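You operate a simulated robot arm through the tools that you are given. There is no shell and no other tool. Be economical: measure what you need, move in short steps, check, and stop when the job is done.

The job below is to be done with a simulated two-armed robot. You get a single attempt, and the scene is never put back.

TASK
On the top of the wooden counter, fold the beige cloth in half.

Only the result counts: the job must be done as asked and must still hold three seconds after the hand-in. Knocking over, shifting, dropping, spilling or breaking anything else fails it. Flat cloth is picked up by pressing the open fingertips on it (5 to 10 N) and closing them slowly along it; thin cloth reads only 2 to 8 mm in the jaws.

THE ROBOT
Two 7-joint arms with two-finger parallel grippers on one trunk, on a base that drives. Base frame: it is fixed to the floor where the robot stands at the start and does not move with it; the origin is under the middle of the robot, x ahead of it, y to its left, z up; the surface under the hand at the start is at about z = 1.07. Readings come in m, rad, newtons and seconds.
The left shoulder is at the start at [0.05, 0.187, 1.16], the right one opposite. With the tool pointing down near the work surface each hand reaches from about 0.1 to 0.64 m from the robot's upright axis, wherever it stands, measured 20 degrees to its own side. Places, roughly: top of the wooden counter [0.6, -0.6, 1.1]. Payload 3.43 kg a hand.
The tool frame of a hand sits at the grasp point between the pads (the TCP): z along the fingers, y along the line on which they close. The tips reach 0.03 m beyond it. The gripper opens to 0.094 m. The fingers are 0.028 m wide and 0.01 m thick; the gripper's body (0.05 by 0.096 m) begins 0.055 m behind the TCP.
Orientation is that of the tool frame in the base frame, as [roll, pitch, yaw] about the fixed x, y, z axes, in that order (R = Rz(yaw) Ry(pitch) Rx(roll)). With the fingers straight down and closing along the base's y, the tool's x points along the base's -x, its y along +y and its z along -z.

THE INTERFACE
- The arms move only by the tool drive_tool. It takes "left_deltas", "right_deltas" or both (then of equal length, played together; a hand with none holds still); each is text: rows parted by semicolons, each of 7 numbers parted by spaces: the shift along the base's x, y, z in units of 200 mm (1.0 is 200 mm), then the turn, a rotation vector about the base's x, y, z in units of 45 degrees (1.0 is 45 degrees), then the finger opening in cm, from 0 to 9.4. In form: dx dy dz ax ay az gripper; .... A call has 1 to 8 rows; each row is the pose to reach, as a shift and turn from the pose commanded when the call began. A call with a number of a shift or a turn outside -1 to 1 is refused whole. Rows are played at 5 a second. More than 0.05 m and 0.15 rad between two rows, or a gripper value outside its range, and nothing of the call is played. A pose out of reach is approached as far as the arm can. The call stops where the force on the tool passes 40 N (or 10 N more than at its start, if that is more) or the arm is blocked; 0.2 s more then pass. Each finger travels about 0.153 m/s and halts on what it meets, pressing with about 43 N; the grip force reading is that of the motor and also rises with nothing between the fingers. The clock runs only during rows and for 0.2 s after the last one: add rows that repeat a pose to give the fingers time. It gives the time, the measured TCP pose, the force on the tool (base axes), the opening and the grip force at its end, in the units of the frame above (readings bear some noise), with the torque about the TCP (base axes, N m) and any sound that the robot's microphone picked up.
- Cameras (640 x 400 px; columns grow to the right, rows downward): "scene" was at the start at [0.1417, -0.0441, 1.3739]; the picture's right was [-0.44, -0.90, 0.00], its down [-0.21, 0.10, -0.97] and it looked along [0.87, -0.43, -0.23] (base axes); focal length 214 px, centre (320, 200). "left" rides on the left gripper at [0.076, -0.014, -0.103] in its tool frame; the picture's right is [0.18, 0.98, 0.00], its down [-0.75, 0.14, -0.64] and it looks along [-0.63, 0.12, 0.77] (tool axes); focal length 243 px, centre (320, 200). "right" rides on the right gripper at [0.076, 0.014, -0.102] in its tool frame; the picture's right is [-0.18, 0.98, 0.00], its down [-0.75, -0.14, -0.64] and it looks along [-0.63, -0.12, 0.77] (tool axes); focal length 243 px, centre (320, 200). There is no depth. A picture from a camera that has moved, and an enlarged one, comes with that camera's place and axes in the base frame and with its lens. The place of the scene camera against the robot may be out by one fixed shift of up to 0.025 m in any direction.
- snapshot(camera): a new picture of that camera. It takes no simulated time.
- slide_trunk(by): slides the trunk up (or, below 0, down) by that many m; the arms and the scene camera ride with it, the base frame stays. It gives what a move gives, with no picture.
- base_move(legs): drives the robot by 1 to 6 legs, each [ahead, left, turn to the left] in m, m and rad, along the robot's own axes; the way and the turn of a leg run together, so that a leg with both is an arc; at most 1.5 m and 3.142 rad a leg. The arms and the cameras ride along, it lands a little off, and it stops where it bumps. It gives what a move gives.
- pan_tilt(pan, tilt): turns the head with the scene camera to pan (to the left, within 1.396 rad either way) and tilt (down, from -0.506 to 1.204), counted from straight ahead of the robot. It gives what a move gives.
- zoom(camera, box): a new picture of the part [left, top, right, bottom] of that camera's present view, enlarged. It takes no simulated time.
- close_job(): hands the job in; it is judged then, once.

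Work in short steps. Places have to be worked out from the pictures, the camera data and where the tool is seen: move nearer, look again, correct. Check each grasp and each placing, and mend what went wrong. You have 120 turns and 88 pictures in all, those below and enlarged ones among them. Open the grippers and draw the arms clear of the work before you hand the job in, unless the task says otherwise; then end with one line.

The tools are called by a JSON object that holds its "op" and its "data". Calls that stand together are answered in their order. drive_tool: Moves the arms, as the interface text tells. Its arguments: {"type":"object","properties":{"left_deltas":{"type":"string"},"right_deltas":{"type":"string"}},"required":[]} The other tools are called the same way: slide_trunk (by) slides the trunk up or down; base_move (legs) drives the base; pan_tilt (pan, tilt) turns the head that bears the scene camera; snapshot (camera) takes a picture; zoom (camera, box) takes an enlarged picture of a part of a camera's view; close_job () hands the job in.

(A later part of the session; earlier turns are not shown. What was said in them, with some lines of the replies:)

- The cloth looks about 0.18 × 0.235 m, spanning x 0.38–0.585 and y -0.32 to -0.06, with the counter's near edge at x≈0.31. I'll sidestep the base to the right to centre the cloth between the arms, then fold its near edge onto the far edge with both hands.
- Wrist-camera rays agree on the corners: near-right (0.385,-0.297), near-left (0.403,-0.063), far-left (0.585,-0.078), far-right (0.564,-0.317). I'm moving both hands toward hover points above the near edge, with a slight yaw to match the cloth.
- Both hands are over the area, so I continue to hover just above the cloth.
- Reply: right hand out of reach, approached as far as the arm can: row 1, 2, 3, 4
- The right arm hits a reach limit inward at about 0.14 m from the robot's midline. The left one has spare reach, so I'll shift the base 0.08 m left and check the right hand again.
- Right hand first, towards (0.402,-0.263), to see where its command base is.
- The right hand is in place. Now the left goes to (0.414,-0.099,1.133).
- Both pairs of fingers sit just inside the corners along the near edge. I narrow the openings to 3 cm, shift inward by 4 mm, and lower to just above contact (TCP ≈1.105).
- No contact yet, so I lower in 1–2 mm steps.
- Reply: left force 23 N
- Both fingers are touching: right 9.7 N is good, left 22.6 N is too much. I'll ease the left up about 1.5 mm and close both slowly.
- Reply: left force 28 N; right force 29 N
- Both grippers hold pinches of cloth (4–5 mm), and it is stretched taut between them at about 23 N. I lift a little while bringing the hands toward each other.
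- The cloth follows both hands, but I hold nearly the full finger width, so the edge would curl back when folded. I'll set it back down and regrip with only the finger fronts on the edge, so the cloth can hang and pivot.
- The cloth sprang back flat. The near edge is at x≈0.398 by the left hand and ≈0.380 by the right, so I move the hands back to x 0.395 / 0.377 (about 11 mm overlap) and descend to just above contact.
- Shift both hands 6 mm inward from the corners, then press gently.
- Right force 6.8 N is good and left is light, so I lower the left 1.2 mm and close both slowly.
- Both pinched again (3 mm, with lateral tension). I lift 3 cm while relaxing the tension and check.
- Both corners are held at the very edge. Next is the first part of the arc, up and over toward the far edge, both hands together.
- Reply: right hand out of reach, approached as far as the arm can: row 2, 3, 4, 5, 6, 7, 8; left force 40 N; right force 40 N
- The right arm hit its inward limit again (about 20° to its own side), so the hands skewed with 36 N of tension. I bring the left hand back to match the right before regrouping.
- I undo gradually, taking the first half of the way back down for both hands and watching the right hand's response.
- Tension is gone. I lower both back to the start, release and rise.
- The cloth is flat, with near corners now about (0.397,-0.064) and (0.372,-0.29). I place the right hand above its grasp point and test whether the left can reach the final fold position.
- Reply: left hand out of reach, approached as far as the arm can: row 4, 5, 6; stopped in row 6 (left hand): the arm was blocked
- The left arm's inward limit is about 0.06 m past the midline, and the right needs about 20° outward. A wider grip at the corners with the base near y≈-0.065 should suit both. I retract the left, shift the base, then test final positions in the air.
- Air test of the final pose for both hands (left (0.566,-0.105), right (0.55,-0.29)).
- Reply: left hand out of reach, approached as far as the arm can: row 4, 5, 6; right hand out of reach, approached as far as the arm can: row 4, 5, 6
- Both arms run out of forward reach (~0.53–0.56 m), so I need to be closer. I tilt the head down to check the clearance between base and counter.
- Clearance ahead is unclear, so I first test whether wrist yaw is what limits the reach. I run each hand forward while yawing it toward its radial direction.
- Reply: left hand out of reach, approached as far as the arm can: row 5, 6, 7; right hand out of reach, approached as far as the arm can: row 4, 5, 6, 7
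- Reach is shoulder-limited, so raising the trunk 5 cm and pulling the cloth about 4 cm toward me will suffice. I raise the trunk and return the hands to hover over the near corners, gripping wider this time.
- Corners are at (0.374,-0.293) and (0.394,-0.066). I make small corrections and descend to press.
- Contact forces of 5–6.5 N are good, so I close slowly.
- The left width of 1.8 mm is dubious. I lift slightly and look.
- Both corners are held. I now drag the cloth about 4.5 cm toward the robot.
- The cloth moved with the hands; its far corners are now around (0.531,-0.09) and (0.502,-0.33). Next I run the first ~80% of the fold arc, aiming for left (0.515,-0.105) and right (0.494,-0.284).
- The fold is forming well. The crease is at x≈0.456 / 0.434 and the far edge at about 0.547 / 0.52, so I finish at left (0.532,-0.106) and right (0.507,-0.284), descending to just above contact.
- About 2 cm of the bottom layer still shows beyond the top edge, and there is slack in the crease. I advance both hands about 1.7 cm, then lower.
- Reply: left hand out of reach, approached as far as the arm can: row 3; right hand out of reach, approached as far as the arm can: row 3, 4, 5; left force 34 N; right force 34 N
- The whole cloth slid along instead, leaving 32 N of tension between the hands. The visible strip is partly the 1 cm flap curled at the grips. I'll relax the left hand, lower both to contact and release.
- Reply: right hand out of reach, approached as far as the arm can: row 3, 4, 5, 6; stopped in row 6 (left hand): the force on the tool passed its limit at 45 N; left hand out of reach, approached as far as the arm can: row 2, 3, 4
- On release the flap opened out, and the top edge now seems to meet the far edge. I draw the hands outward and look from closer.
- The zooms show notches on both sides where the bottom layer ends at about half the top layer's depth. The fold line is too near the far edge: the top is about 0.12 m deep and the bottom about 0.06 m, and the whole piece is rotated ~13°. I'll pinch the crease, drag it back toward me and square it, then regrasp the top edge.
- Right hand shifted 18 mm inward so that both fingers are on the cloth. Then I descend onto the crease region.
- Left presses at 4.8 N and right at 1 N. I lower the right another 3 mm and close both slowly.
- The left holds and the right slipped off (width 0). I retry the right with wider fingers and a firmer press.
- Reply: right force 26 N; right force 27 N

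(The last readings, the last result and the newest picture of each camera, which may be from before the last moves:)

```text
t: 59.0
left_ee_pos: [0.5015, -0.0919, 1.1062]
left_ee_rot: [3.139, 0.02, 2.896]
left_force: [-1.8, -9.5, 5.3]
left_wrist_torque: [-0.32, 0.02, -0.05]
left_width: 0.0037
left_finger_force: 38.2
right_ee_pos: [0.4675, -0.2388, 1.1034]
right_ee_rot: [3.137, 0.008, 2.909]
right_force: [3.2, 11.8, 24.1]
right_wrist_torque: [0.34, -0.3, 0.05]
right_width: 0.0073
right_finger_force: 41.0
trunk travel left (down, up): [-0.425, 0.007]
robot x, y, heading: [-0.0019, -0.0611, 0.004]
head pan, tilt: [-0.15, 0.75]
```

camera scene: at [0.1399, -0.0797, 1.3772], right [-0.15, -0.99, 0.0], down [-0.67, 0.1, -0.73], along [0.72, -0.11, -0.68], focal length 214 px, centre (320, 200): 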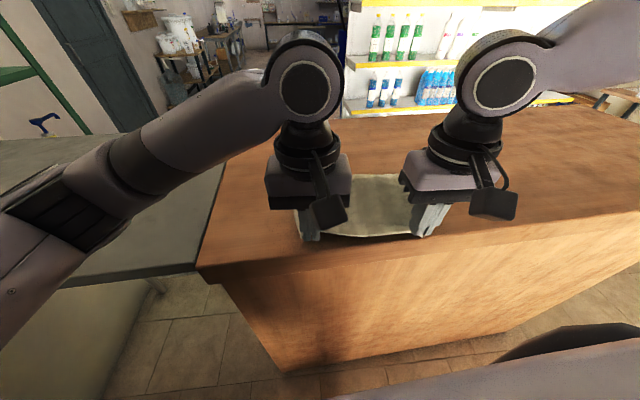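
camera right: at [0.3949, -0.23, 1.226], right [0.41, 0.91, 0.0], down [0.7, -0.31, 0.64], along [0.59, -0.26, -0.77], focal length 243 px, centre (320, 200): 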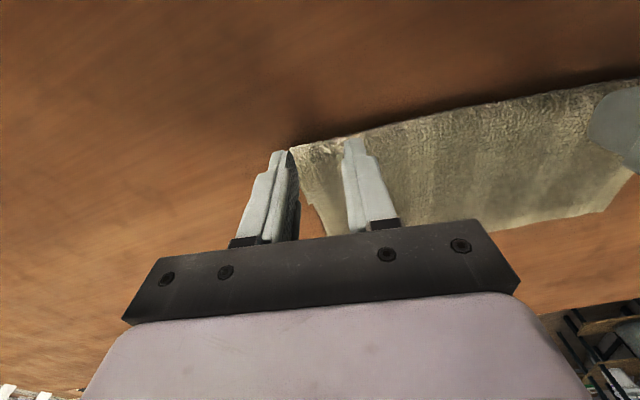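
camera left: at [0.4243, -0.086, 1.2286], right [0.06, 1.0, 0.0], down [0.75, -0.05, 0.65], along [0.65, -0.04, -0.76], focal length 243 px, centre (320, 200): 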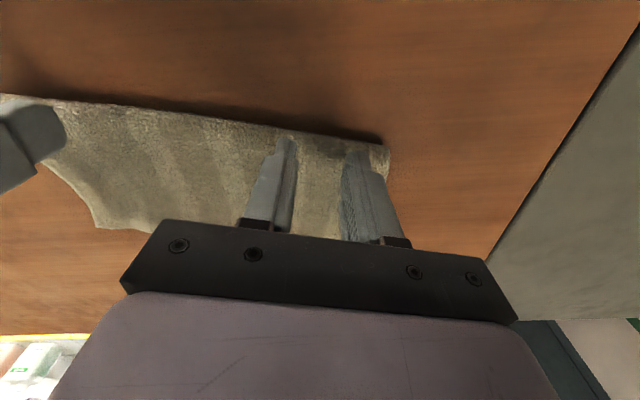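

Both are now pinched (right 7 mm, both layers). I drag toward the robot, the left more than the right, to square the cloth.

{"op": "drive_tool", "data": {"left_deltas": "-0.03 -0.01 0.02 0 0 0.02 0; -0.1 -0.01 0.02 0 0 0.04 0; -0.17 -0.01 0.02 0 0 0.07 0; -0.24 -0.01 0.02 0 0 0.1 0; -0.31 -0.01 0.02 0 0 0.13 0; -0.37 -0.01 0.02 0 0 0.16 0; -0.42 -0.01 0.02 0 0 0.18 0; -0.42 -0.01 0.02 0 0 0.18 0", "right_deltas": "-0.02 0.01 0.02 0 0 0.02 0; -0.07 0.01 0.02 0 0 0.04 0; -0.12 0.01 0.02 0 0 0.07 0; -0.17 0.01 0.02 0 0 0.1 0; -0.22 0.01 0.02 0 0 0.13 0; -0.27 0.01 0.02 0 0 0.16 0; -0.31 0.01 0.02 0 0 0.18 0; -0.31 0.01 0.02 0 0 0.18 0"}}

{"op": "zoom", "data": {"camera": "scene", "box": [200, 110, 520, 310]}}

{"op": "snapshot", "data": {"camera": "left"}}

{"op": "snapshot", "data": {"camera": "right"}}

```text
t: 60.8
left_ee_pos: [0.4187, -0.0944, 1.108]
left_ee_rot: [3.137, 0.015, 3.038]
left_force: [0.3, -1.8, 1.0]
left_wrist_torque: [-0.05, -0.04, -0.07]
left_width: 0.0034
left_finger_force: 37.9
right_ee_pos: [0.4067, -0.2391, 1.106]
right_ee_rot: [-3.14, 0.004, 3.048]
right_force: [1.7, 0.1, 7.7]
right_wrist_torque: [0.02, -0.17, -0.15]
right_width: 0.0066
right_finger_force: 41.0
trunk travel left (down, up): [-0.425, 0.007]
robot x, y, heading: [-0.0013, -0.0689, 0.001]
head pan, tilt: [-0.15, 0.75]
```

```text
2.00 times, centred on (360, 210) of scene
camera zoom: at [0.1395, -0.0794, 1.3773], right [-0.15, -0.99, 0.0], down [-0.67, 0.1, -0.73], along [0.72, -0.11, -0.68], focal length 429 px, centre (240, 180)
```

zoom: 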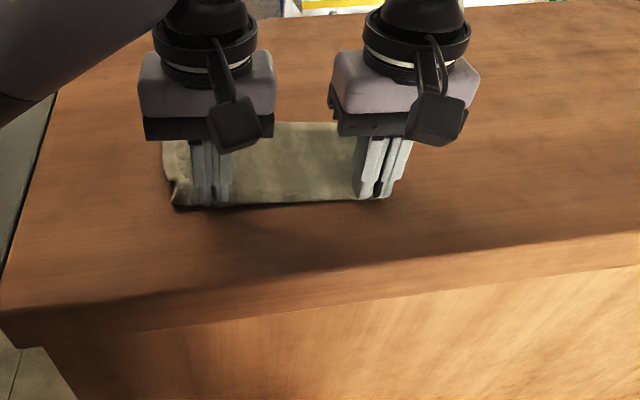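

```text
30 pictures are left
camera left: at [0.3395, -0.0997, 1.2103], right [-0.08, 1.0, 0.0], down [0.75, 0.06, 0.65], along [0.65, 0.05, -0.76], focal length 243 px, centre (320, 200)
```

left: 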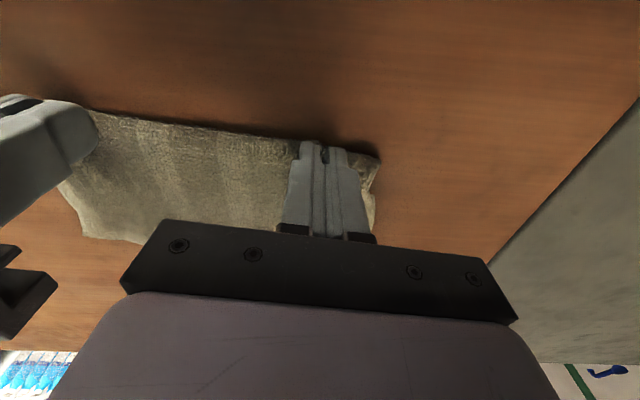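

```text
29 pictures are left
camera right: at [0.3312, -0.2176, 1.2067], right [0.27, 0.96, 0.0], down [0.74, -0.21, 0.64], along [0.62, -0.18, -0.77], focal length 243 px, centre (320, 200)
```

right: 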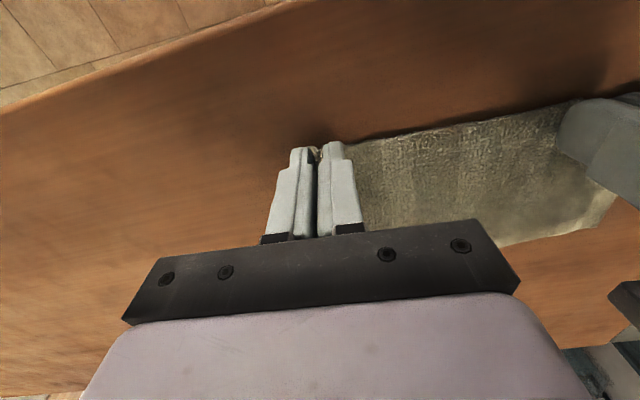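

Dragging works. I pull another 3 cm, release, rise, and inspect.

{"op": "drive_tool", "data": {"left_deltas": "-0.06 0 0 0 0 0 0; -0.12 0 0 0 0 0 0; -0.15 0 0 0 0 0 0; -0.15 0 0 0 0 0 1; -0.15 0 0 0 0 0 2.5; -0.15 0 0.02 0 0 0 3; -0.15 0 0.2 0 0 0 3; -0.15 0 0.4 0 0 0 3", "right_deltas": "-0.06 0 0 0 0 0 0; -0.12 0 0 0 0 0 0; -0.15 0 0 0 0 0 0; -0.15 0 0 0 0 0 1; -0.15 0 0 0 0 0 2.5; -0.15 0 0.02 0 0 0 3; -0.15 0 0.2 0 0 0 3; -0.15 0 0.4 0 0 0 3"}}

{"op": "zoom", "data": {"camera": "scene", "box": [240, 130, 480, 280]}}

{"op": "snapshot", "data": {"camera": "left"}}

{"op": "snapshot", "data": {"camera": "right"}}

```text
t: 62.6
left_ee_pos: [0.3884, -0.0949, 1.1908]
left_ee_rot: [3.139, 0.016, 3.038]
left_force: [-0.1, 0.8, 0.1]
left_wrist_torque: [0.02, 0.01, 0.02]
left_width: 0.0301
left_finger_force: 0.0
right_ee_pos: [0.3772, -0.2411, 1.1834]
right_ee_rot: [-3.14, 0.0, 3.053]
right_force: [0.8, 0.3, 0.0]
right_wrist_torque: [-0.02, 0.02, 0.0]
right_width: 0.03
right_finger_force: 0.1
trunk travel left (down, up): [-0.425, 0.007]
robot x, y, heading: [0.002, -0.0614, 0.007]
head pan, tilt: [-0.15, 0.75]
```

```text
2.67 times, centred on (360, 205) of scene
camera zoom: at [0.1393, -0.0797, 1.3772], right [-0.15, -0.99, 0.0], down [-0.67, 0.1, -0.73], along [0.72, -0.11, -0.68], focal length 572 px, centre (213, 187)
```

zoom: 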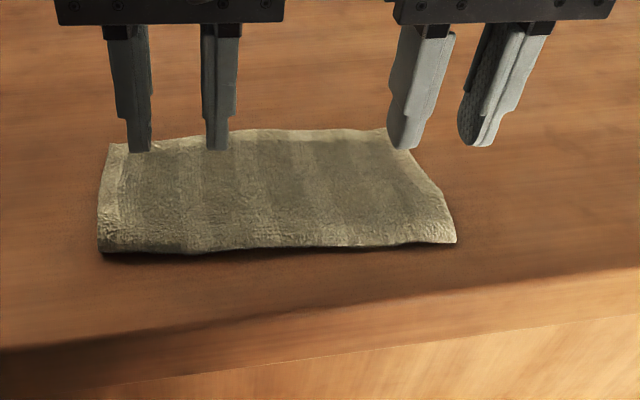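

```text
27 pictures are left
camera left: at [0.3089, -0.1, 1.2913], right [-0.08, 1.0, 0.0], down [0.75, 0.06, 0.65], along [0.65, 0.05, -0.76], focal length 243 px, centre (320, 200)
```

left: 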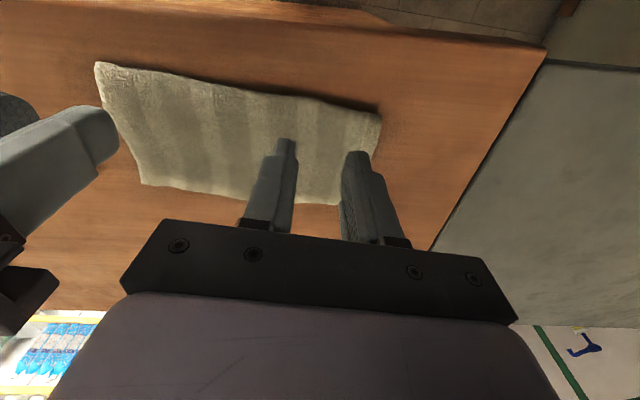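

```text
26 pictures are left
camera right: at [0.3013, -0.219, 1.2861], right [0.27, 0.96, 0.0], down [0.74, -0.21, 0.64], along [0.62, -0.18, -0.77], focal length 243 px, centre (320, 200)
```

right: 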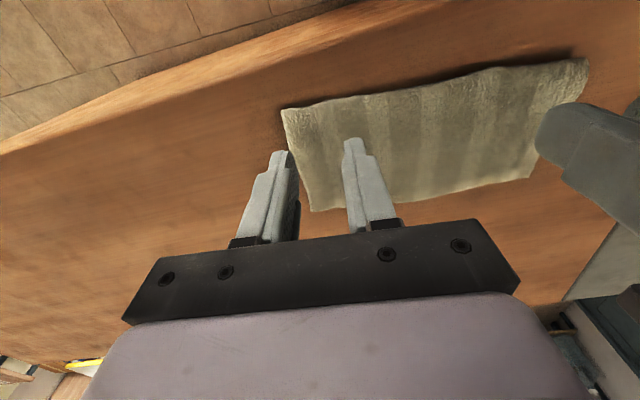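

The folded piece is now squared: crease at x≈0.385 / 0.363, top edge at about 0.50 / 0.485, bottom edge hidden near 0.45 / 0.43. I regrasp the top edge's far corners, where it is a single layer.

{"op": "drive_tool", "data": {"left_deltas": "0.12 0.01 -0.05 0 0 0 2.4; 0.24 0.02 -0.1 0 0 0 2.4; 0.36 0.03 -0.15 0 0 0 2.4; 0.48 0.04 -0.22 0 0 0 2.4; 0.565 0.05 -0.33 0 0 0 2.4; 0.565 0.05 -0.33 0 0 0 2.4", "right_deltas": "0.12 -0.03 -0.05 0 0 0 2.4; 0.24 -0.05 -0.1 0 0 0 2.4; 0.36 -0.07 -0.15 0 0 0 2.4; 0.48 -0.08 -0.2 0 0 0 2.4; 0.56 -0.085 -0.29 0 0 0 2.4; 0.56 -0.085 -0.29 0 0 0 2.4"}}

{"op": "snapshot", "data": {"camera": "left"}}

{"op": "snapshot", "data": {"camera": "right"}}

```text
t: 64.0
left_ee_pos: [0.5018, -0.0839, 1.1227]
left_ee_rot: [3.138, 0.018, 3.037]
left_force: [0.0, 0.0, 0.4]
left_wrist_torque: [0.0, -0.01, -0.01]
left_width: 0.0238
left_finger_force: 0.1
right_ee_pos: [0.4889, -0.2559, 1.1266]
right_ee_rot: [-3.14, 0.002, 3.049]
right_force: [0.5, 0.0, -0.4]
right_wrist_torque: [-0.03, -0.04, 0.01]
right_width: 0.024
right_finger_force: 0.0
trunk travel left (down, up): [-0.425, 0.007]
robot x, y, heading: [-0.0009, -0.0641, 0.003]
head pan, tilt: [-0.15, 0.75]
```

```text
25 pictures are left
camera left: at [0.4226, -0.0897, 1.2242], right [-0.08, 1.0, 0.0], down [0.75, 0.06, 0.66], along [0.65, 0.05, -0.76], focal length 243 px, centre (320, 200)
```

left: 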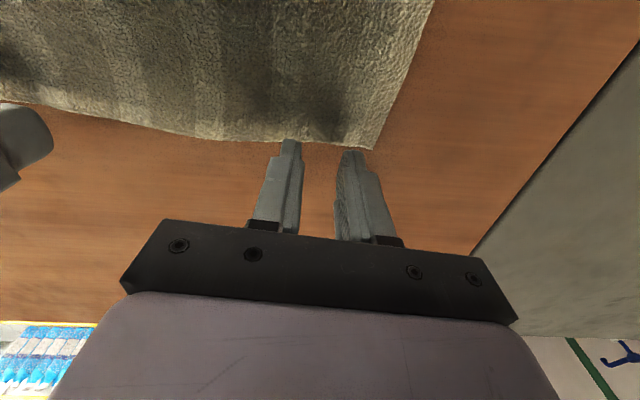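

```text
24 pictures are left
camera right: at [0.4133, -0.235, 1.2284], right [0.27, 0.96, 0.0], down [0.74, -0.21, 0.64], along [0.62, -0.18, -0.77], focal length 243 px, centre (320, 200)
```

right: 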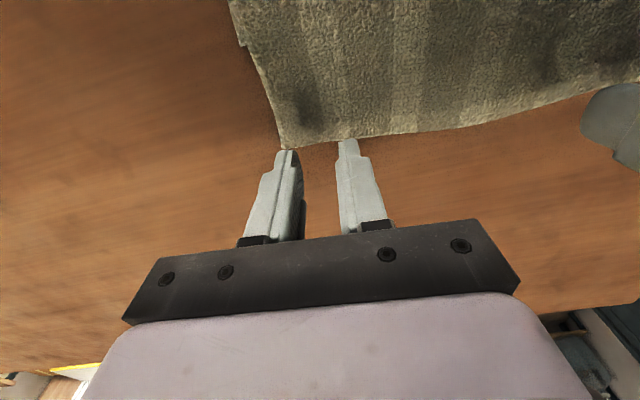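

The edges lie under the fingers' near halves, as wanted. The bottom layer's right corner shows at about (0.421,-0.283), confirming the estimate. I descend to contact.

{"op": "drive_tool", "data": {"left_deltas": "0 0 -0.04 0 0 0 2.4; 0 0 -0.08 0 0 0 2.4; 0 0 -0.095 0 0 0 2.4; 0 0 -0.103 0 0 0 2.4; 0 0 -0.103 0 0 0 2.4", "right_deltas": "0 0.01 -0.05 0 0 0 2.4; 0 0.01 -0.09 0 0 0 2.4; 0 0.01 -0.11 0 0 0 2.4; 0 0.01 -0.12 0 0 0 2.4; 0 0.01 -0.12 0 0 0 2.4"}}

```text
t: 65.2
left_ee_pos: [0.5011, -0.0828, 1.1037]
left_ee_rot: [3.139, 0.016, 3.036]
left_force: [1.5, 0.3, 6.9]
left_wrist_torque: [-0.03, 0.02, 0.02]
left_width: 0.0239
left_finger_force: 0.1
right_ee_pos: [0.4893, -0.2538, 1.1024]
right_ee_rot: [-3.139, 0.002, 3.048]
right_force: [0.9, -1.2, 2.6]
right_wrist_torque: [-0.01, 0.0, 0.0]
right_width: 0.0239
right_finger_force: 0.0
trunk travel left (down, up): [-0.425, 0.007]
robot x, y, heading: [-0.0029, -0.0642, 0.003]
head pan, tilt: [-0.15, 0.75]
```

Contact on both. I lower the right 1 mm and close slowly.

{"op": "drive_tool", "data": {"left_deltas": "0 0 -0.002 0 0 0 2.4; 0 0 -0.002 0 0 0 2; 0 0 -0.002 0 0 0 1.6; 0 -0.01 -0.002 0 0 0 1.2; 0 -0.015 -0.002 0 0 0 0.8; 0 -0.015 -0.002 0 0 0 0.4; 0 -0.015 -0.002 0 0 0 0; 0 -0.015 -0.002 0 0 0 0", "right_deltas": "0 0 -0.006 0 0 0 2.4; 0 0 -0.007 0 0 0 2; 0 0 -0.007 0 0 0 1.6; 0 0.01 -0.007 0 0 0 1.2; 0 0.015 -0.007 0 0 0 0.8; 0 0.015 -0.007 0 0 0 0.4; 0 0.015 -0.007 0 0 0 0; 0 0.015 -0.007 0 0 0 0"}}

```text
t: 67.0
left_ee_pos: [0.5017, -0.087, 1.1035]
left_ee_rot: [3.137, 0.017, 3.036]
left_force: [0.1, -0.5, 10.9]
left_wrist_torque: [-0.01, 0.11, 0.0]
left_width: 0.0033
left_finger_force: 37.3
right_ee_pos: [0.4873, -0.2521, 1.1026]
right_ee_rot: [-3.142, 0.006, 3.049]
right_force: [1.4, 0.6, 8.8]
right_wrist_torque: [0.02, 0.01, 0.03]
right_width: 0.0
right_finger_force: 32.9
trunk travel left (down, up): [-0.425, 0.007]
robot x, y, heading: [-0.0027, -0.0627, 0.005]
head pan, tilt: [-0.15, 0.75]
```

The left holds and the right slipped. I retry the right with a wider opening, a bit further onto the cloth and a firmer press.

{"op": "drive_tool", "data": {"right_deltas": "0 0 0.03 0 0 0 1.5; -0.02 0.01 0.04 0 0 0 3.4; -0.025 0.01 0.01 0 0 0 3.4; -0.025 0.01 -0.005 0 0 0 3.4; -0.025 0.01 -0.01 0 0 0 3; -0.025 0.01 -0.01 0 0 0 2.5; -0.025 0.01 -0.01 0 0 0 2; -0.025 0.01 -0.01 0 0 0 1.5"}}

{"op": "drive_tool", "data": {"right_deltas": "0 0 0 0 0 0 1.2; 0 0 0 0 0 0 0.8; 0 0 0 0 0 0 0.4; 0 0 0 0 0 0 0; 0 0 0 0 0 0 0"}}

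```text
t: 68.8
left_ee_pos: [0.5019, -0.0871, 1.1027]
left_ee_rot: [3.14, 0.02, 3.037]
left_force: [1.4, -6.9, 8.6]
left_wrist_torque: [-0.18, 0.03, 0.03]
left_width: 0.0029
left_finger_force: 38.0
right_ee_pos: [0.4827, -0.2474, 1.1016]
right_ee_rot: [3.139, 0.007, 3.05]
right_force: [0.6, 5.5, 21.2]
right_wrist_torque: [0.3, 0.1, -0.01]
right_width: 0.0163
right_finger_force: 0.7
trunk travel left (down, up): [-0.425, 0.007]
robot x, y, heading: [-0.0014, -0.0644, 0.002]
head pan, tilt: [-0.15, 0.75]
```

```text
t: 70.0
left_ee_pos: [0.5005, -0.0873, 1.1027]
left_ee_rot: [-3.141, 0.019, 3.036]
left_force: [0.2, -11.2, 7.4]
left_wrist_torque: [-0.34, 0.04, 0.04]
left_width: 0.0029
left_finger_force: 38.0
right_ee_pos: [0.4802, -0.2473, 1.1018]
right_ee_rot: [3.141, 0.006, 3.051]
right_force: [-0.6, 13.2, 21.2]
right_wrist_torque: [0.46, 0.12, 0.05]
right_width: 0.0039
right_finger_force: 38.4
trunk travel left (down, up): [-0.425, 0.007]
robot x, y, heading: [0.003, -0.0637, -0.001]
head pan, tilt: [-0.15, 0.75]
```

Both hold now. I lift the top edge and carry it back over the crease so the fold unrolls to a new mid-line at about x 0.365 / 0.33.

{"op": "drive_tool", "data": {"left_deltas": "-0.1 -0.01 0.1 0 0 0 0; -0.2 -0.015 0.2 0 0 0 0; -0.3 -0.015 0.28 0 0 0 0; -0.4 -0.015 0.34 0 0 0 0; -0.5 -0.015 0.38 0 0 0 0; -0.58 -0.015 0.4 0 0 0 0; -0.625 -0.015 0.4 0 0 0 0; -0.625 -0.015 0.4 0 0 0 0", "right_deltas": "-0.11 0.01 0.1 0 0 0 0; -0.22 0.015 0.2 0 0 0 0; -0.33 0.015 0.28 0 0 0 0; -0.43 0.015 0.34 0 0 0 0; -0.54 0.015 0.38 0 0 0 0; -0.63 0.015 0.4 0 0 0 0; -0.675 0.015 0.4 0 0 0 0; -0.675 0.015 0.4 0 0 0 0"}}

{"op": "zoom", "data": {"camera": "scene", "box": [200, 110, 520, 310]}}

{"op": "snapshot", "data": {"camera": "left"}}

{"op": "snapshot", "data": {"camera": "right"}}

```text
t: 71.8
left_ee_pos: [0.3775, -0.0914, 1.1814]
left_ee_rot: [3.138, 0.015, 3.039]
left_force: [-1.4, -4.5, -0.3]
left_wrist_torque: [-0.15, 0.05, -0.01]
left_width: 0.0031
left_finger_force: 37.5
right_ee_pos: [0.3485, -0.2461, 1.18]
right_ee_rot: [-3.141, 0.002, 3.049]
right_force: [0.7, 4.7, -0.1]
right_wrist_torque: [0.15, 0.0, 0.02]
right_width: 0.004
right_finger_force: 38.0
trunk travel left (down, up): [-0.425, 0.007]
robot x, y, heading: [-0.0014, -0.067, 0.002]
head pan, tilt: [-0.15, 0.75]
```

```text
2.00 times, centred on (360, 210) of scene
camera zoom: at [0.14, -0.0797, 1.3772], right [-0.15, -0.99, 0.0], down [-0.67, 0.1, -0.73], along [0.72, -0.11, -0.68], focal length 429 px, centre (240, 180)
```

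zoom: 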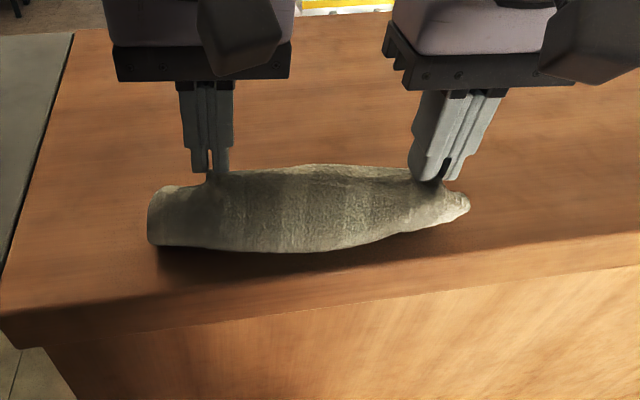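

```text
22 pictures are left
camera left: at [0.2981, -0.096, 1.2837], right [-0.08, 1.0, 0.0], down [0.75, 0.06, 0.65], along [0.65, 0.05, -0.76], focal length 243 px, centre (320, 200)
```

left: 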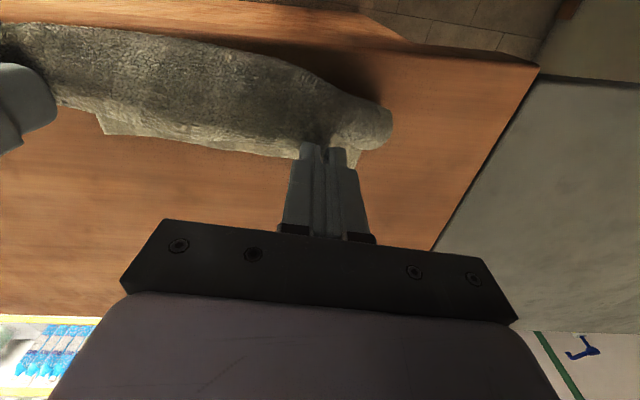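

```text
21 pictures are left
camera right: at [0.2734, -0.2248, 1.2811], right [0.27, 0.96, 0.0], down [0.74, -0.21, 0.64], along [0.62, -0.18, -0.77], focal length 243 px, centre (320, 200)
```

right: 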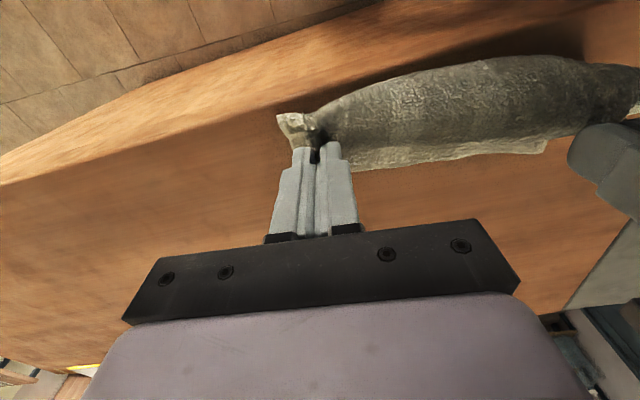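

The cloth is lifted with its bottom layer still lying at x≈0.433 (left) / 0.411 (right). I lay the top edge down onto that bottom edge; afterwards I'll slide the folded pack away from the counter's front edge.

{"op": "drive_tool", "data": {"left_deltas": "0.1 -0.005 -0.02 0 0 0 0; 0.18 -0.01 -0.07 0 0 0 0; 0.24 -0.01 -0.14 0 0 0 0; 0.275 -0.01 -0.21 0 0 0 0; 0.285 -0.01 -0.28 0 0 0 0; 0.285 -0.01 -0.335 0 0 0 0; 0.285 -0.01 -0.335 0 0 0 0", "right_deltas": "0.1 -0.01 -0.02 0 0 0 0; 0.18 -0.03 -0.07 0 0 0 0; 0.24 -0.05 -0.14 0 0 0 0; 0.275 -0.06 -0.21 0 0 0 0; 0.285 -0.06 -0.28 0 0 0 0; 0.285 -0.06 -0.335 0 0 0 0; 0.285 -0.06 -0.335 0 0 0 0"}}

{"op": "zoom", "data": {"camera": "scene", "box": [200, 110, 520, 310]}}

{"op": "snapshot", "data": {"camera": "left"}}

{"op": "snapshot", "data": {"camera": "right"}}

```text
t: 73.4
left_ee_pos: [0.4347, -0.0944, 1.1176]
left_ee_rot: [-3.141, 0.018, 3.036]
left_force: [-1.6, -20.3, -0.6]
left_wrist_torque: [-0.64, 0.1, 0.16]
left_width: 0.0031
left_finger_force: 37.5
right_ee_pos: [0.406, -0.2571, 1.1135]
right_ee_rot: [3.14, 0.004, 3.052]
right_force: [3.6, 19.7, -0.3]
right_wrist_torque: [0.65, -0.07, 0.02]
right_width: 0.0041
right_finger_force: 38.6
trunk travel left (down, up): [-0.425, 0.007]
robot x, y, heading: [0.0015, -0.0634, -0.0]
head pan, tilt: [-0.15, 0.75]
```

```text
2.00 times, centred on (360, 210) of scene
camera zoom: at [0.1398, -0.0796, 1.3773], right [-0.15, -0.99, 0.0], down [-0.67, 0.1, -0.73], along [0.72, -0.11, -0.68], focal length 429 px, centre (240, 180)
```

zoom: 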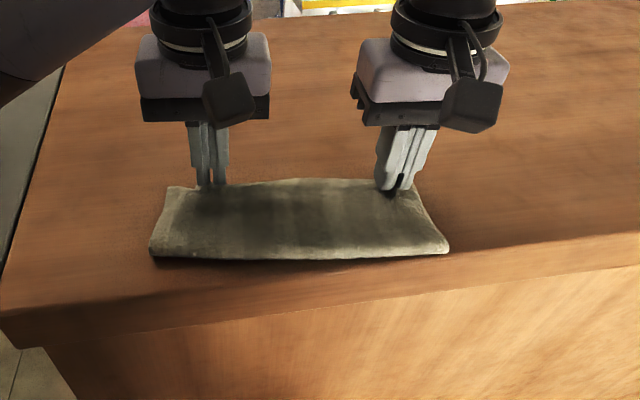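

```text
19 pictures are left
camera left: at [0.3548, -0.0986, 1.2168], right [-0.08, 1.0, 0.0], down [0.75, 0.06, 0.66], along [0.65, 0.05, -0.76], focal length 243 px, centre (320, 200)
```

left: 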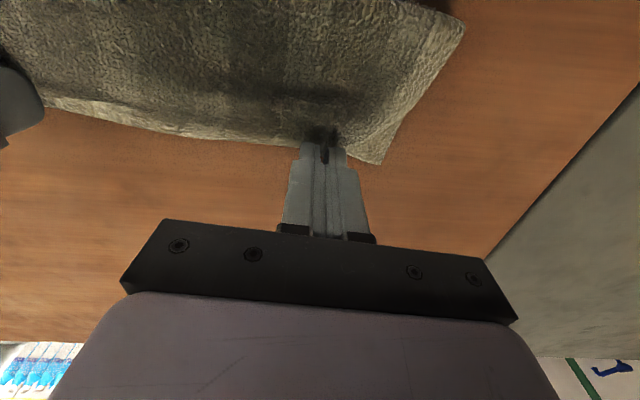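

```text
18 pictures are left
camera right: at [0.3312, -0.2367, 1.2143], right [0.27, 0.96, 0.0], down [0.74, -0.21, 0.64], along [0.62, -0.17, -0.77], focal length 243 px, centre (320, 200)
```

right: 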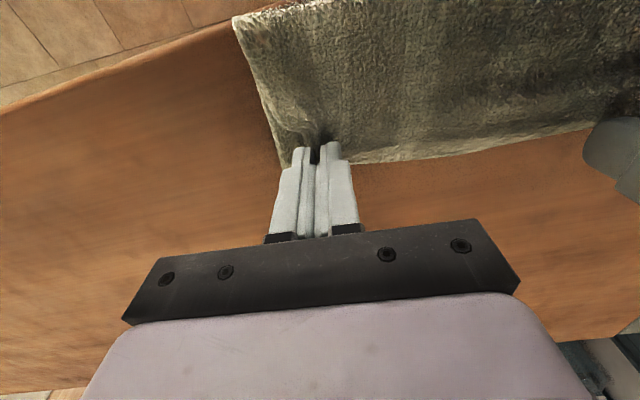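

The fold now looks balanced and lies on the counter. I relax the sideways tension, lower, open and rise.

{"op": "drive_tool", "data": {"left_deltas": "0 -0.02 -0.01 0 0 0 0; 0 -0.03 -0.025 0 0 0 0; 0 -0.03 -0.035 0 0 0 0.6; 0 -0.03 -0.035 0 0 0 1.2; 0 -0.03 -0.03 0 0 0 1.8; 0 -0.03 0.03 0 0 0 1.8; 0 -0.03 0.2 0 0 0 1.8; 0 -0.03 0.4 0 0 0 1.8", "right_deltas": "0 0.02 0 0 0 0 0; 0 0.03 -0.01 0 0 0 0; 0 0.03 -0.015 0 0 0 0.6; 0 0.03 -0.015 0 0 0 1.2; 0 0.03 -0.01 0 0 0 1.8; 0 0.03 0.03 0 0 0 1.8; 0 0.03 0.2 0 0 0 1.8; 0 0.03 0.4 0 0 0 1.8"}}

{"op": "zoom", "data": {"camera": "scene", "box": [240, 140, 480, 290]}}

{"op": "snapshot", "data": {"camera": "left"}}

{"op": "snapshot", "data": {"camera": "right"}}

```text
t: 75.2
left_ee_pos: [0.4332, -0.0982, 1.1969]
left_ee_rot: [3.137, 0.019, 3.037]
left_force: [-0.6, 0.2, 1.0]
left_wrist_torque: [-0.02, -0.04, 0.01]
left_width: 0.018
left_finger_force: 0.0
right_ee_pos: [0.4052, -0.2539, 1.1947]
right_ee_rot: [-3.14, 0.002, 3.05]
right_force: [0.3, 0.5, 0.0]
right_wrist_torque: [0.0, 0.0, 0.02]
right_width: 0.0178
right_finger_force: 0.1
trunk travel left (down, up): [-0.425, 0.007]
robot x, y, heading: [0.0005, -0.0674, -0.004]
head pan, tilt: [-0.15, 0.75]
```

```text
2.67 times, centred on (360, 215) of scene
camera zoom: at [0.1391, -0.0797, 1.3773], right [-0.15, -0.99, 0.0], down [-0.67, 0.1, -0.73], along [0.72, -0.11, -0.68], focal length 572 px, centre (213, 160)
```

zoom: 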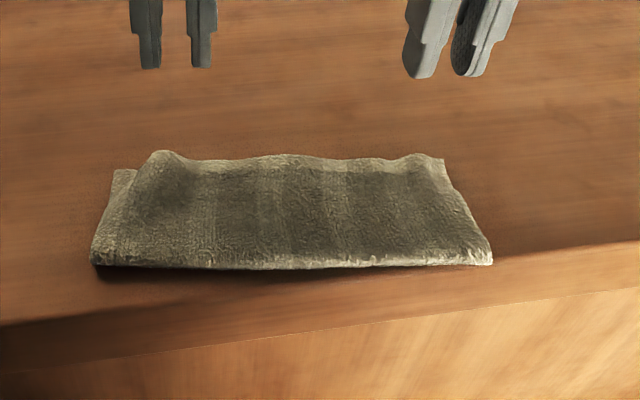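

```text
16 pictures are left
camera left: at [0.3538, -0.1036, 1.2976], right [-0.08, 1.0, 0.0], down [0.75, 0.06, 0.66], along [0.65, 0.05, -0.76], focal length 243 px, centre (320, 200)
```

left: 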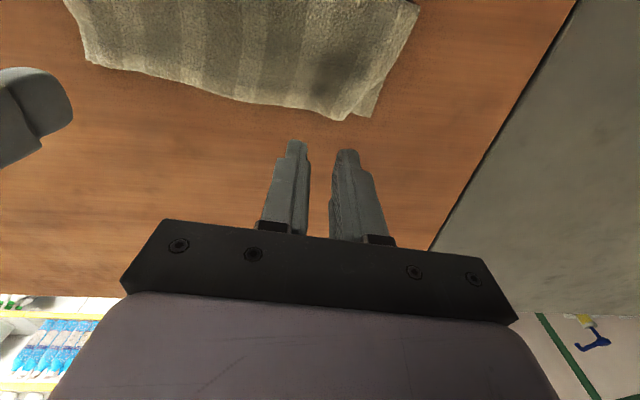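

```text
15 pictures are left
camera right: at [0.3295, -0.232, 1.2946], right [0.27, 0.96, 0.0], down [0.74, -0.21, 0.64], along [0.62, -0.18, -0.77], focal length 243 px, centre (320, 200)
```

right: 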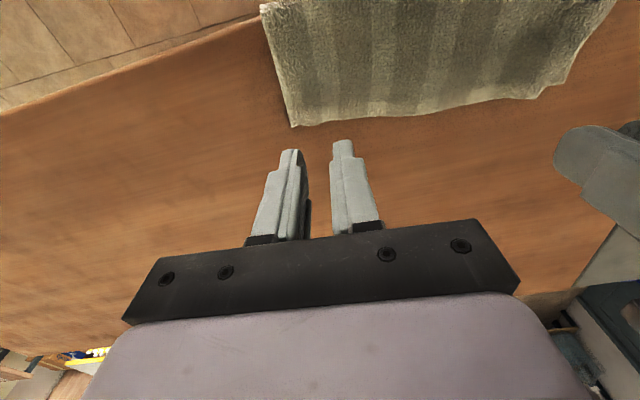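

The fold is good: the layers match, and only a small bump and a sliver show at the left corner. The crease is very close to the counter's front edge, though, so I'll bring opened fingers behind it and nudge the pack forward.

{"op": "drive_tool", "data": {"left_deltas": "-0.15 0.01 0 0 0 0 3; -0.3 0.015 0 0 0 0 5; -0.45 0.015 0 0 0 0 7; -0.575 0.015 -0.05 0 0 0 7; -0.575 0.015 -0.2 0 0 0 7; -0.575 0.015 -0.35 0 0 0 7; -0.575 0.015 -0.385 0 0 0 7; -0.575 0.015 -0.385 0 0 0 7", "right_deltas": "-0.15 0.03 0 0 0 0 3; -0.3 0.06 0 0 0 0 5; -0.45 0.095 0 0 0 0 7; -0.515 0.095 -0.05 0 0 0 7; -0.515 0.095 -0.2 0 0 0 7; -0.515 0.095 -0.35 0 0 0 7; -0.515 0.095 -0.375 0 0 0 7; -0.515 0.095 -0.375 0 0 0 7"}}

{"op": "snapshot", "data": {"camera": "right"}}

{"op": "snapshot", "data": {"camera": "left"}}

```text
t: 77.0
left_ee_pos: [0.3194, -0.0959, 1.1167]
left_ee_rot: [3.138, 0.014, 3.036]
left_force: [0.5, 0.6, -0.2]
left_wrist_torque: [-0.02, -0.03, 0.03]
left_width: 0.0701
left_finger_force: 0.1
right_ee_pos: [0.3022, -0.2333, 1.1171]
right_ee_rot: [-3.14, 0.001, 3.049]
right_force: [0.3, 0.9, -1.0]
right_wrist_torque: [0.03, -0.03, 0.0]
right_width: 0.0699
right_finger_force: 0.0
trunk travel left (down, up): [-0.425, 0.007]
robot x, y, heading: [-0.0007, -0.0647, -0.0]
head pan, tilt: [-0.15, 0.75]
```

```text
14 pictures are left
camera right: at [0.2274, -0.2118, 1.2187], right [0.27, 0.96, 0.0], down [0.74, -0.21, 0.64], along [0.62, -0.18, -0.77], focal length 243 px, centre (320, 200)
```

right: 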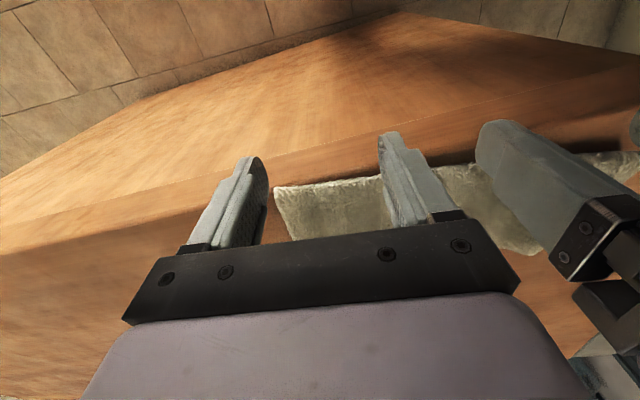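

```text
13 pictures are left
camera left: at [0.2398, -0.1011, 1.2192], right [-0.08, 1.0, 0.0], down [0.75, 0.06, 0.65], along [0.65, 0.05, -0.76], focal length 243 px, centre (320, 200)
```

left: 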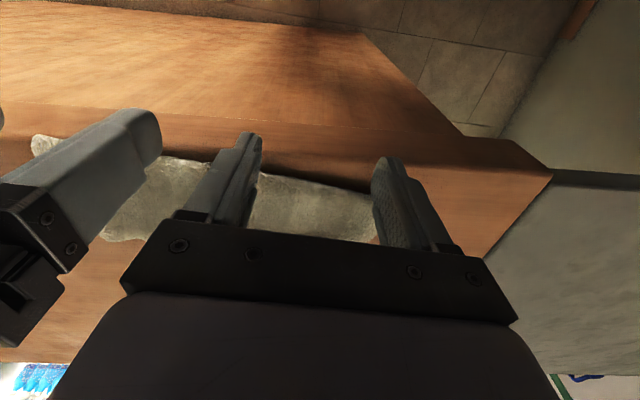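

The right crease corner sits right at the edge (x≈0.32). I lower behind the crease and push slowly forward about 4 cm.

{"op": "drive_tool", "data": {"left_deltas": "0 0 -0.03 0 0 0 7; 0 0 -0.06 0 0 0 7; 0.05 0 -0.06 0 0 0 7; 0.09 0 -0.06 0 0 0 7; 0.13 -0.005 -0.06 0 0 0 7; 0.17 -0.01 -0.06 0 0 0 7; 0.21 -0.015 -0.06 0 0 0 7; 0.24 -0.02 -0.06 0 0 0 7", "right_deltas": "-0.03 0 -0.03 0 0 0 7; -0.03 0 -0.06 0 0 0 7; 0.04 0 -0.06 0 0 0 7; 0.09 0 -0.06 0 0 0 7; 0.13 -0.005 -0.06 0 0 0 7; 0.17 -0.01 -0.06 0 0 0 7; 0.21 -0.015 -0.06 0 0 0 7; 0.25 -0.02 -0.06 0 0 0 7"}}

{"op": "zoom", "data": {"camera": "scene", "box": [240, 140, 480, 290]}}

```text
t: 78.8
left_ee_pos: [0.3672, -0.1004, 1.1052]
left_ee_rot: [3.137, 0.015, 3.038]
left_force: [0.7, -0.3, 0.8]
left_wrist_torque: [-0.01, -0.02, 0.01]
left_width: 0.07
left_finger_force: 0.0
right_ee_pos: [0.3533, -0.2381, 1.105]
right_ee_rot: [-3.139, 0.001, 3.052]
right_force: [-0.5, -0.4, 0.4]
right_wrist_torque: [-0.01, 0.0, -0.01]
right_width: 0.0701
right_finger_force: 0.0
trunk travel left (down, up): [-0.425, 0.007]
robot x, y, heading: [-0.0003, -0.0645, 0.0]
head pan, tilt: [-0.15, 0.75]
```

```text
2.67 times, centred on (360, 215) of scene
camera zoom: at [0.1401, -0.0797, 1.3772], right [-0.15, -0.99, 0.0], down [-0.67, 0.1, -0.73], along [0.72, -0.11, -0.68], focal length 572 px, centre (213, 160)
```

zoom: 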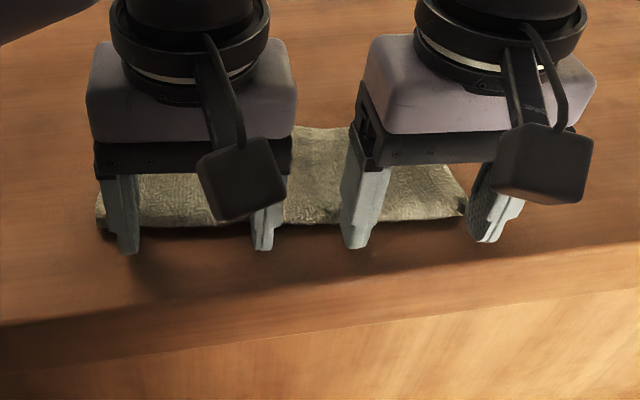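

The pack slid forward cleanly. I back off, rise, spread the hands, and look at the result.

{"op": "drive_tool", "data": {"left_deltas": "-0.06 0.01 0.02 0 0 0 7; -0.1 0.05 0.15 0 0 0 7; -0.15 0.15 0.35 0 0 0 7; -0.2 0.3 0.5 0 0 0 7; -0.25 0.45 0.6 0 0 0 7; -0.25 0.45 0.6 0 0 0 7", "right_deltas": "-0.06 -0.01 0.02 0 0 0 7; -0.1 -0.05 0.15 0 0 0 7; -0.15 -0.15 0.35 0 0 0 7; -0.2 -0.3 0.5 0 0 0 7; -0.2 -0.45 0.6 0 0 0 7; -0.2 -0.45 0.6 0 0 0 7"}}

{"op": "zoom", "data": {"camera": "scene", "box": [240, 140, 480, 290]}}

{"op": "snapshot", "data": {"camera": "right"}}

{"op": "snapshot", "data": {"camera": "left"}}

```text
t: 80.2
left_ee_pos: [0.3164, -0.0074, 1.2255]
left_ee_rot: [3.14, 0.017, 3.036]
left_force: [0.2, -0.3, 0.1]
left_wrist_torque: [-0.01, 0.02, -0.02]
left_width: 0.0698
left_finger_force: 0.2
right_ee_pos: [0.3134, -0.3294, 1.2263]
right_ee_rot: [-3.141, 0.0, 3.051]
right_force: [0.1, -0.6, 0.5]
right_wrist_torque: [0.0, 0.01, -0.01]
right_width: 0.0698
right_finger_force: 0.0
trunk travel left (down, up): [-0.425, 0.007]
robot x, y, heading: [0.0012, -0.0616, 0.003]
head pan, tilt: [-0.15, 0.75]
```

```text
2.67 times, centred on (360, 215) of scene
camera zoom: at [0.1402, -0.0798, 1.3772], right [-0.15, -0.99, 0.0], down [-0.67, 0.1, -0.73], along [0.72, -0.11, -0.68], focal length 572 px, centre (213, 160)
```

zoom: 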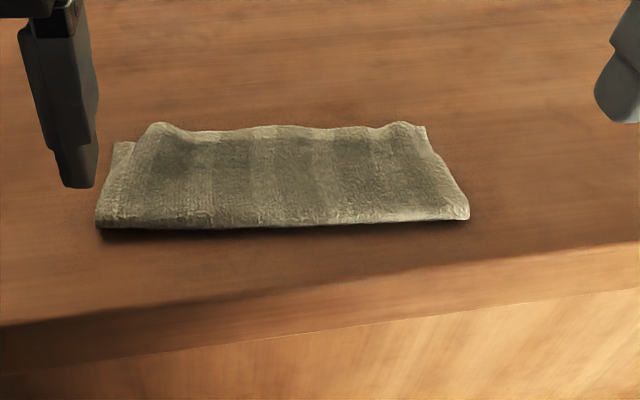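

```text
10 pictures are left
camera right: at [0.238, -0.3073, 1.3277], right [0.27, 0.96, 0.0], down [0.74, -0.21, 0.64], along [0.62, -0.18, -0.77], focal length 243 px, centre (320, 200)
```

right: 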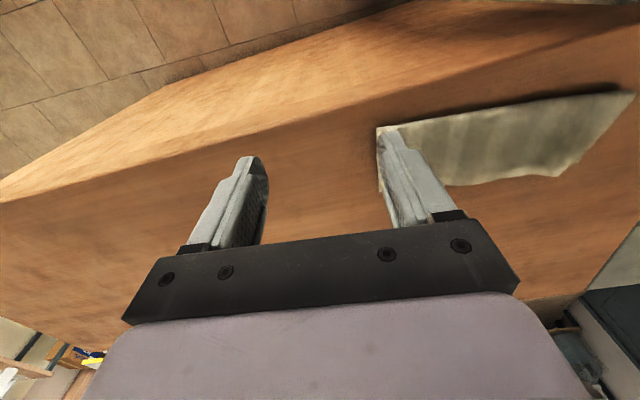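

```text
9 pictures are left
camera left: at [0.2375, -0.0139, 1.3274], right [-0.08, 1.0, 0.0], down [0.75, 0.06, 0.65], along [0.65, 0.05, -0.76], focal length 243 px, centre (320, 200)
```

left: 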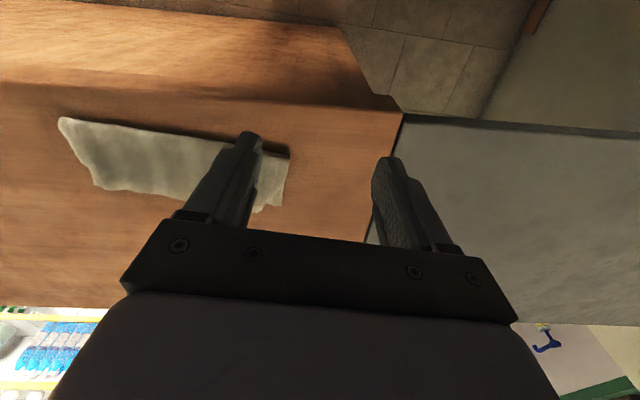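

The folded cloth is safely on the counter, about 3–4 cm from the edge. Two small pinch ridges remain at the far corners, so I hover the hands over them to spread them flat.

{"op": "drive_tool", "data": {"left_deltas": "0.15 -0.08 -0.05 0 0 0 5; 0.3 -0.16 -0.1 0 0 0 3; 0.45 -0.24 -0.15 0 0 0 1; 0.6 -0.33 -0.25 0 0 0 1; 0.76 -0.415 -0.35 0 0 0 1; 0.76 -0.415 -0.38 0 0 0 1", "right_deltas": "0.14 0.05 -0.05 0 0 0 5; 0.28 0.1 -0.1 0 0 0 3; 0.42 0.16 -0.15 0 0 0 1; 0.56 0.22 -0.25 0 0 0 1; 0.675 0.285 -0.35 0 0 0 1; 0.675 0.285 -0.38 0 0 0 1"}}

{"op": "snapshot", "data": {"camera": "left"}}

{"op": "snapshot", "data": {"camera": "right"}}

```text
t: 81.6
left_ee_pos: [0.4692, -0.0928, 1.1501]
left_ee_rot: [3.138, 0.017, 3.036]
left_force: [0.1, 0.7, 0.8]
left_wrist_torque: [0.01, -0.03, 0.0]
left_width: 0.0101
left_finger_force: 0.1
right_ee_pos: [0.4483, -0.2703, 1.1514]
right_ee_rot: [-3.139, 0.004, 3.052]
right_force: [-0.2, 0.4, -0.5]
right_wrist_torque: [-0.02, 0.0, 0.0]
right_width: 0.0098
right_finger_force: 0.1
trunk travel left (down, up): [-0.425, 0.007]
robot x, y, heading: [-0.0007, -0.0631, 0.004]
head pan, tilt: [-0.15, 0.75]
```

```text
8 pictures are left
camera left: at [0.3896, -0.0976, 1.2513], right [-0.08, 1.0, 0.0], down [0.75, 0.06, 0.66], along [0.65, 0.05, -0.76], focal length 243 px, centre (320, 200)
```

left: 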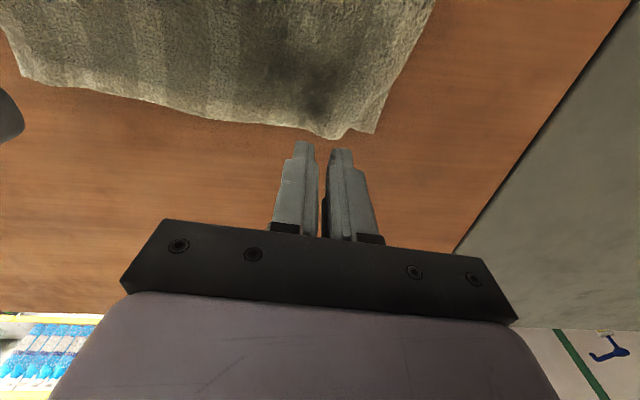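

```text
7 pictures are left
camera right: at [0.3721, -0.2485, 1.2517], right [0.27, 0.96, 0.0], down [0.74, -0.21, 0.64], along [0.62, -0.18, -0.76], focal length 243 px, centre (320, 200)
```

right: 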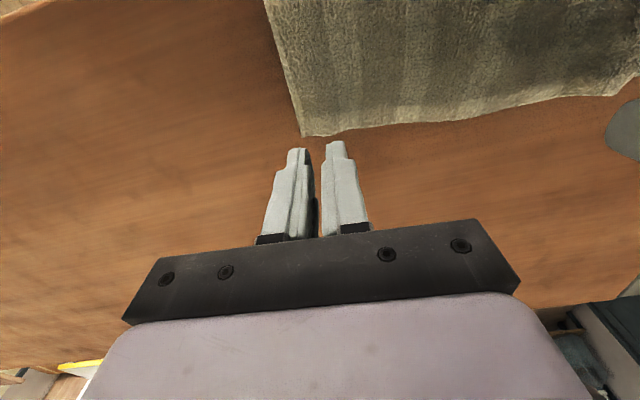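

The right corner looks neat. I zoom on the left corner to judge whether it is a ridge or a misalignment.

{"op": "zoom", "data": {"camera": "left", "box": [260, 20, 460, 145]}}

```text
3.20 times, centred on (360, 82) of left
camera zoom: at [0.3896, -0.0976, 1.2513], right [-0.08, 1.0, 0.0], down [0.75, 0.06, 0.66], along [0.65, 0.05, -0.76], focal length 776 px, centre (192, 576)
```

zoom: 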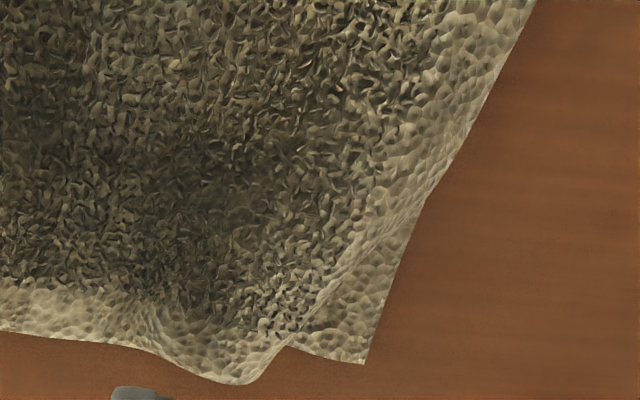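

The top-left corner sits about 2.5 cm inside the bottom corner because of a small ridge. I press there lightly with the fingers nearly closed, then open and slide outward to spread it. The right hand just moves up and away.

{"op": "drive_tool", "data": {"left_deltas": "-0.065 0.01 -0.1 0 0 0 1; -0.065 0.01 -0.18 0 0 0 1; -0.065 0.01 -0.205 0 0 0 1; -0.065 0.01 -0.215 0 0 0 1; -0.065 0.01 -0.222 0 0 0 1; -0.065 0.01 -0.222 0 0 0 1", "right_deltas": "0 -0.05 0.1 0 0 0 1; -0.1 -0.15 0.2 0 0 0 1; -0.2 -0.25 0.3 0 0 0 1; -0.3 -0.35 0.4 0 0 0 1; -0.3 -0.35 0.4 0 0 0 1; -0.3 -0.35 0.4 0 0 0 1"}}

```text
t: 83.0
left_ee_pos: [0.4562, -0.0901, 1.1072]
left_ee_rot: [3.137, 0.019, 3.037]
left_force: [0.9, -2.5, 12.6]
left_wrist_torque: [0.05, -0.02, 0.02]
left_width: 0.0099
left_finger_force: 0.1
right_ee_pos: [0.387, -0.341, 1.2315]
right_ee_rot: [-3.14, 0.003, 3.048]
right_force: [0.7, 0.3, 0.5]
right_wrist_torque: [-0.02, -0.03, -0.02]
right_width: 0.0099
right_finger_force: 0.0
trunk travel left (down, up): [-0.425, 0.007]
robot x, y, heading: [-0.0023, -0.0667, 0.002]
head pan, tilt: [-0.15, 0.75]
```

Contact at 12.6 N. I ease up 1 mm, open slowly to 4 cm while sliding 8 mm outward, then lift off.

{"op": "drive_tool", "data": {"left_deltas": "0 0 0.005 0 0 0 1; 0 0.005 0.005 0 0 0 1.6; 0 0.015 0.005 0 0 0 2.2; 0 0.025 0.005 0 0 0 2.8; 0 0.035 0.005 0 0 0 3.4; 0 0.04 0.005 0 0 0 4; 0 0.04 0.1 0 0 0 4; 0 0.04 0.25 0 0 0 4"}}

{"op": "zoom", "data": {"camera": "left", "box": [200, 0, 460, 163]}}

```text
t: 84.8
left_ee_pos: [0.4565, -0.0811, 1.1541]
left_ee_rot: [3.136, 0.016, 3.038]
left_force: [0.6, 1.0, -1.6]
left_wrist_torque: [0.01, 0.01, 0.0]
left_width: 0.0396
left_finger_force: 0.1
right_ee_pos: [0.3869, -0.3414, 1.2303]
right_ee_rot: [-3.139, 0.001, 3.05]
right_force: [0.4, 0.2, -0.4]
right_wrist_torque: [0.01, 0.02, -0.02]
right_width: 0.01
right_finger_force: 0.1
trunk travel left (down, up): [-0.425, 0.007]
robot x, y, heading: [-0.0018, -0.0688, 0.002]
head pan, tilt: [-0.15, 0.75]
```

```text
2.45 times, centred on (330, 82) of left
camera zoom: at [0.3771, -0.0871, 1.2568], right [-0.08, 1.0, 0.0], down [0.75, 0.06, 0.65], along [0.65, 0.05, -0.76], focal length 595 px, centre (296, 491)
```

zoom: 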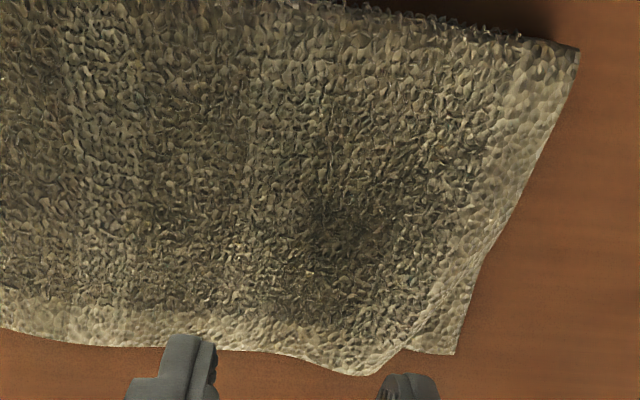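

Much flatter: the top corner is now within about 1.5 cm of the bottom corner and the edges match. I draw both arms clear with the grippers open and take a final look.

{"op": "drive_tool", "data": {"left_deltas": "0 0.05 0.15 0 0 0 5; -0.1 0.2 0.3 0 0 0 7; -0.25 0.35 0.4 0 0 0 9; -0.4 0.5 0.45 0 0 0 9; -0.55 0.65 0.45 0 0 0 9; -0.55 0.65 0.45 0 0 0 9", "right_deltas": "0 -0.05 0.05 0 0 0 3; -0.1 -0.2 0.1 0 0 0 5; -0.2 -0.35 0.1 0 0 0 7; -0.3 -0.5 0.1 0 0 0 9; -0.3 -0.6 0.1 0 0 0 9; -0.3 -0.6 0.1 0 0 0 9"}}

{"op": "zoom", "data": {"camera": "scene", "box": [240, 140, 480, 290]}}

```text
t: 86.2
left_ee_pos: [0.3472, 0.0471, 1.2473]
left_ee_rot: [3.139, 0.014, 3.038]
left_force: [-0.4, 0.1, -0.2]
left_wrist_torque: [0.0, 0.0, 0.0]
left_width: 0.09
left_finger_force: 0.0
right_ee_pos: [0.3277, -0.4606, 1.2501]
right_ee_rot: [-3.141, 0.001, 3.049]
right_force: [0.0, -0.8, -0.3]
right_wrist_torque: [0.01, 0.01, 0.01]
right_width: 0.09
right_finger_force: 0.0
trunk travel left (down, up): [-0.425, 0.007]
robot x, y, heading: [-0.0005, -0.0615, -0.001]
head pan, tilt: [-0.15, 0.75]
```

```text
2.67 times, centred on (360, 215) of scene
camera zoom: at [0.14, -0.0801, 1.3772], right [-0.15, -0.99, 0.0], down [-0.67, 0.1, -0.73], along [0.72, -0.11, -0.68], focal length 572 px, centre (213, 160)
```

zoom: 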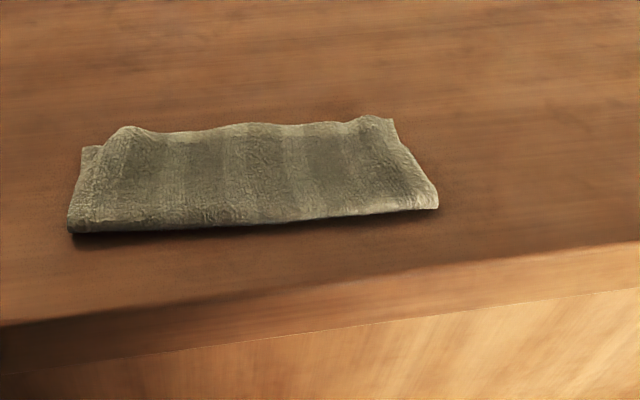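

The cloth lies folded in half on the counter with matching edges, clear of the counter's edge, and both arms are away and open. I hand the job in.

{"op": "close_job", "data": {}}

```text
The job is handed in.
```

The beige cloth is folded in half on top of the wooden counter; its top-left corner sits about 1.5 cm inside the bottom one, small ridges remain at the far corners, and both arms are open and clear.
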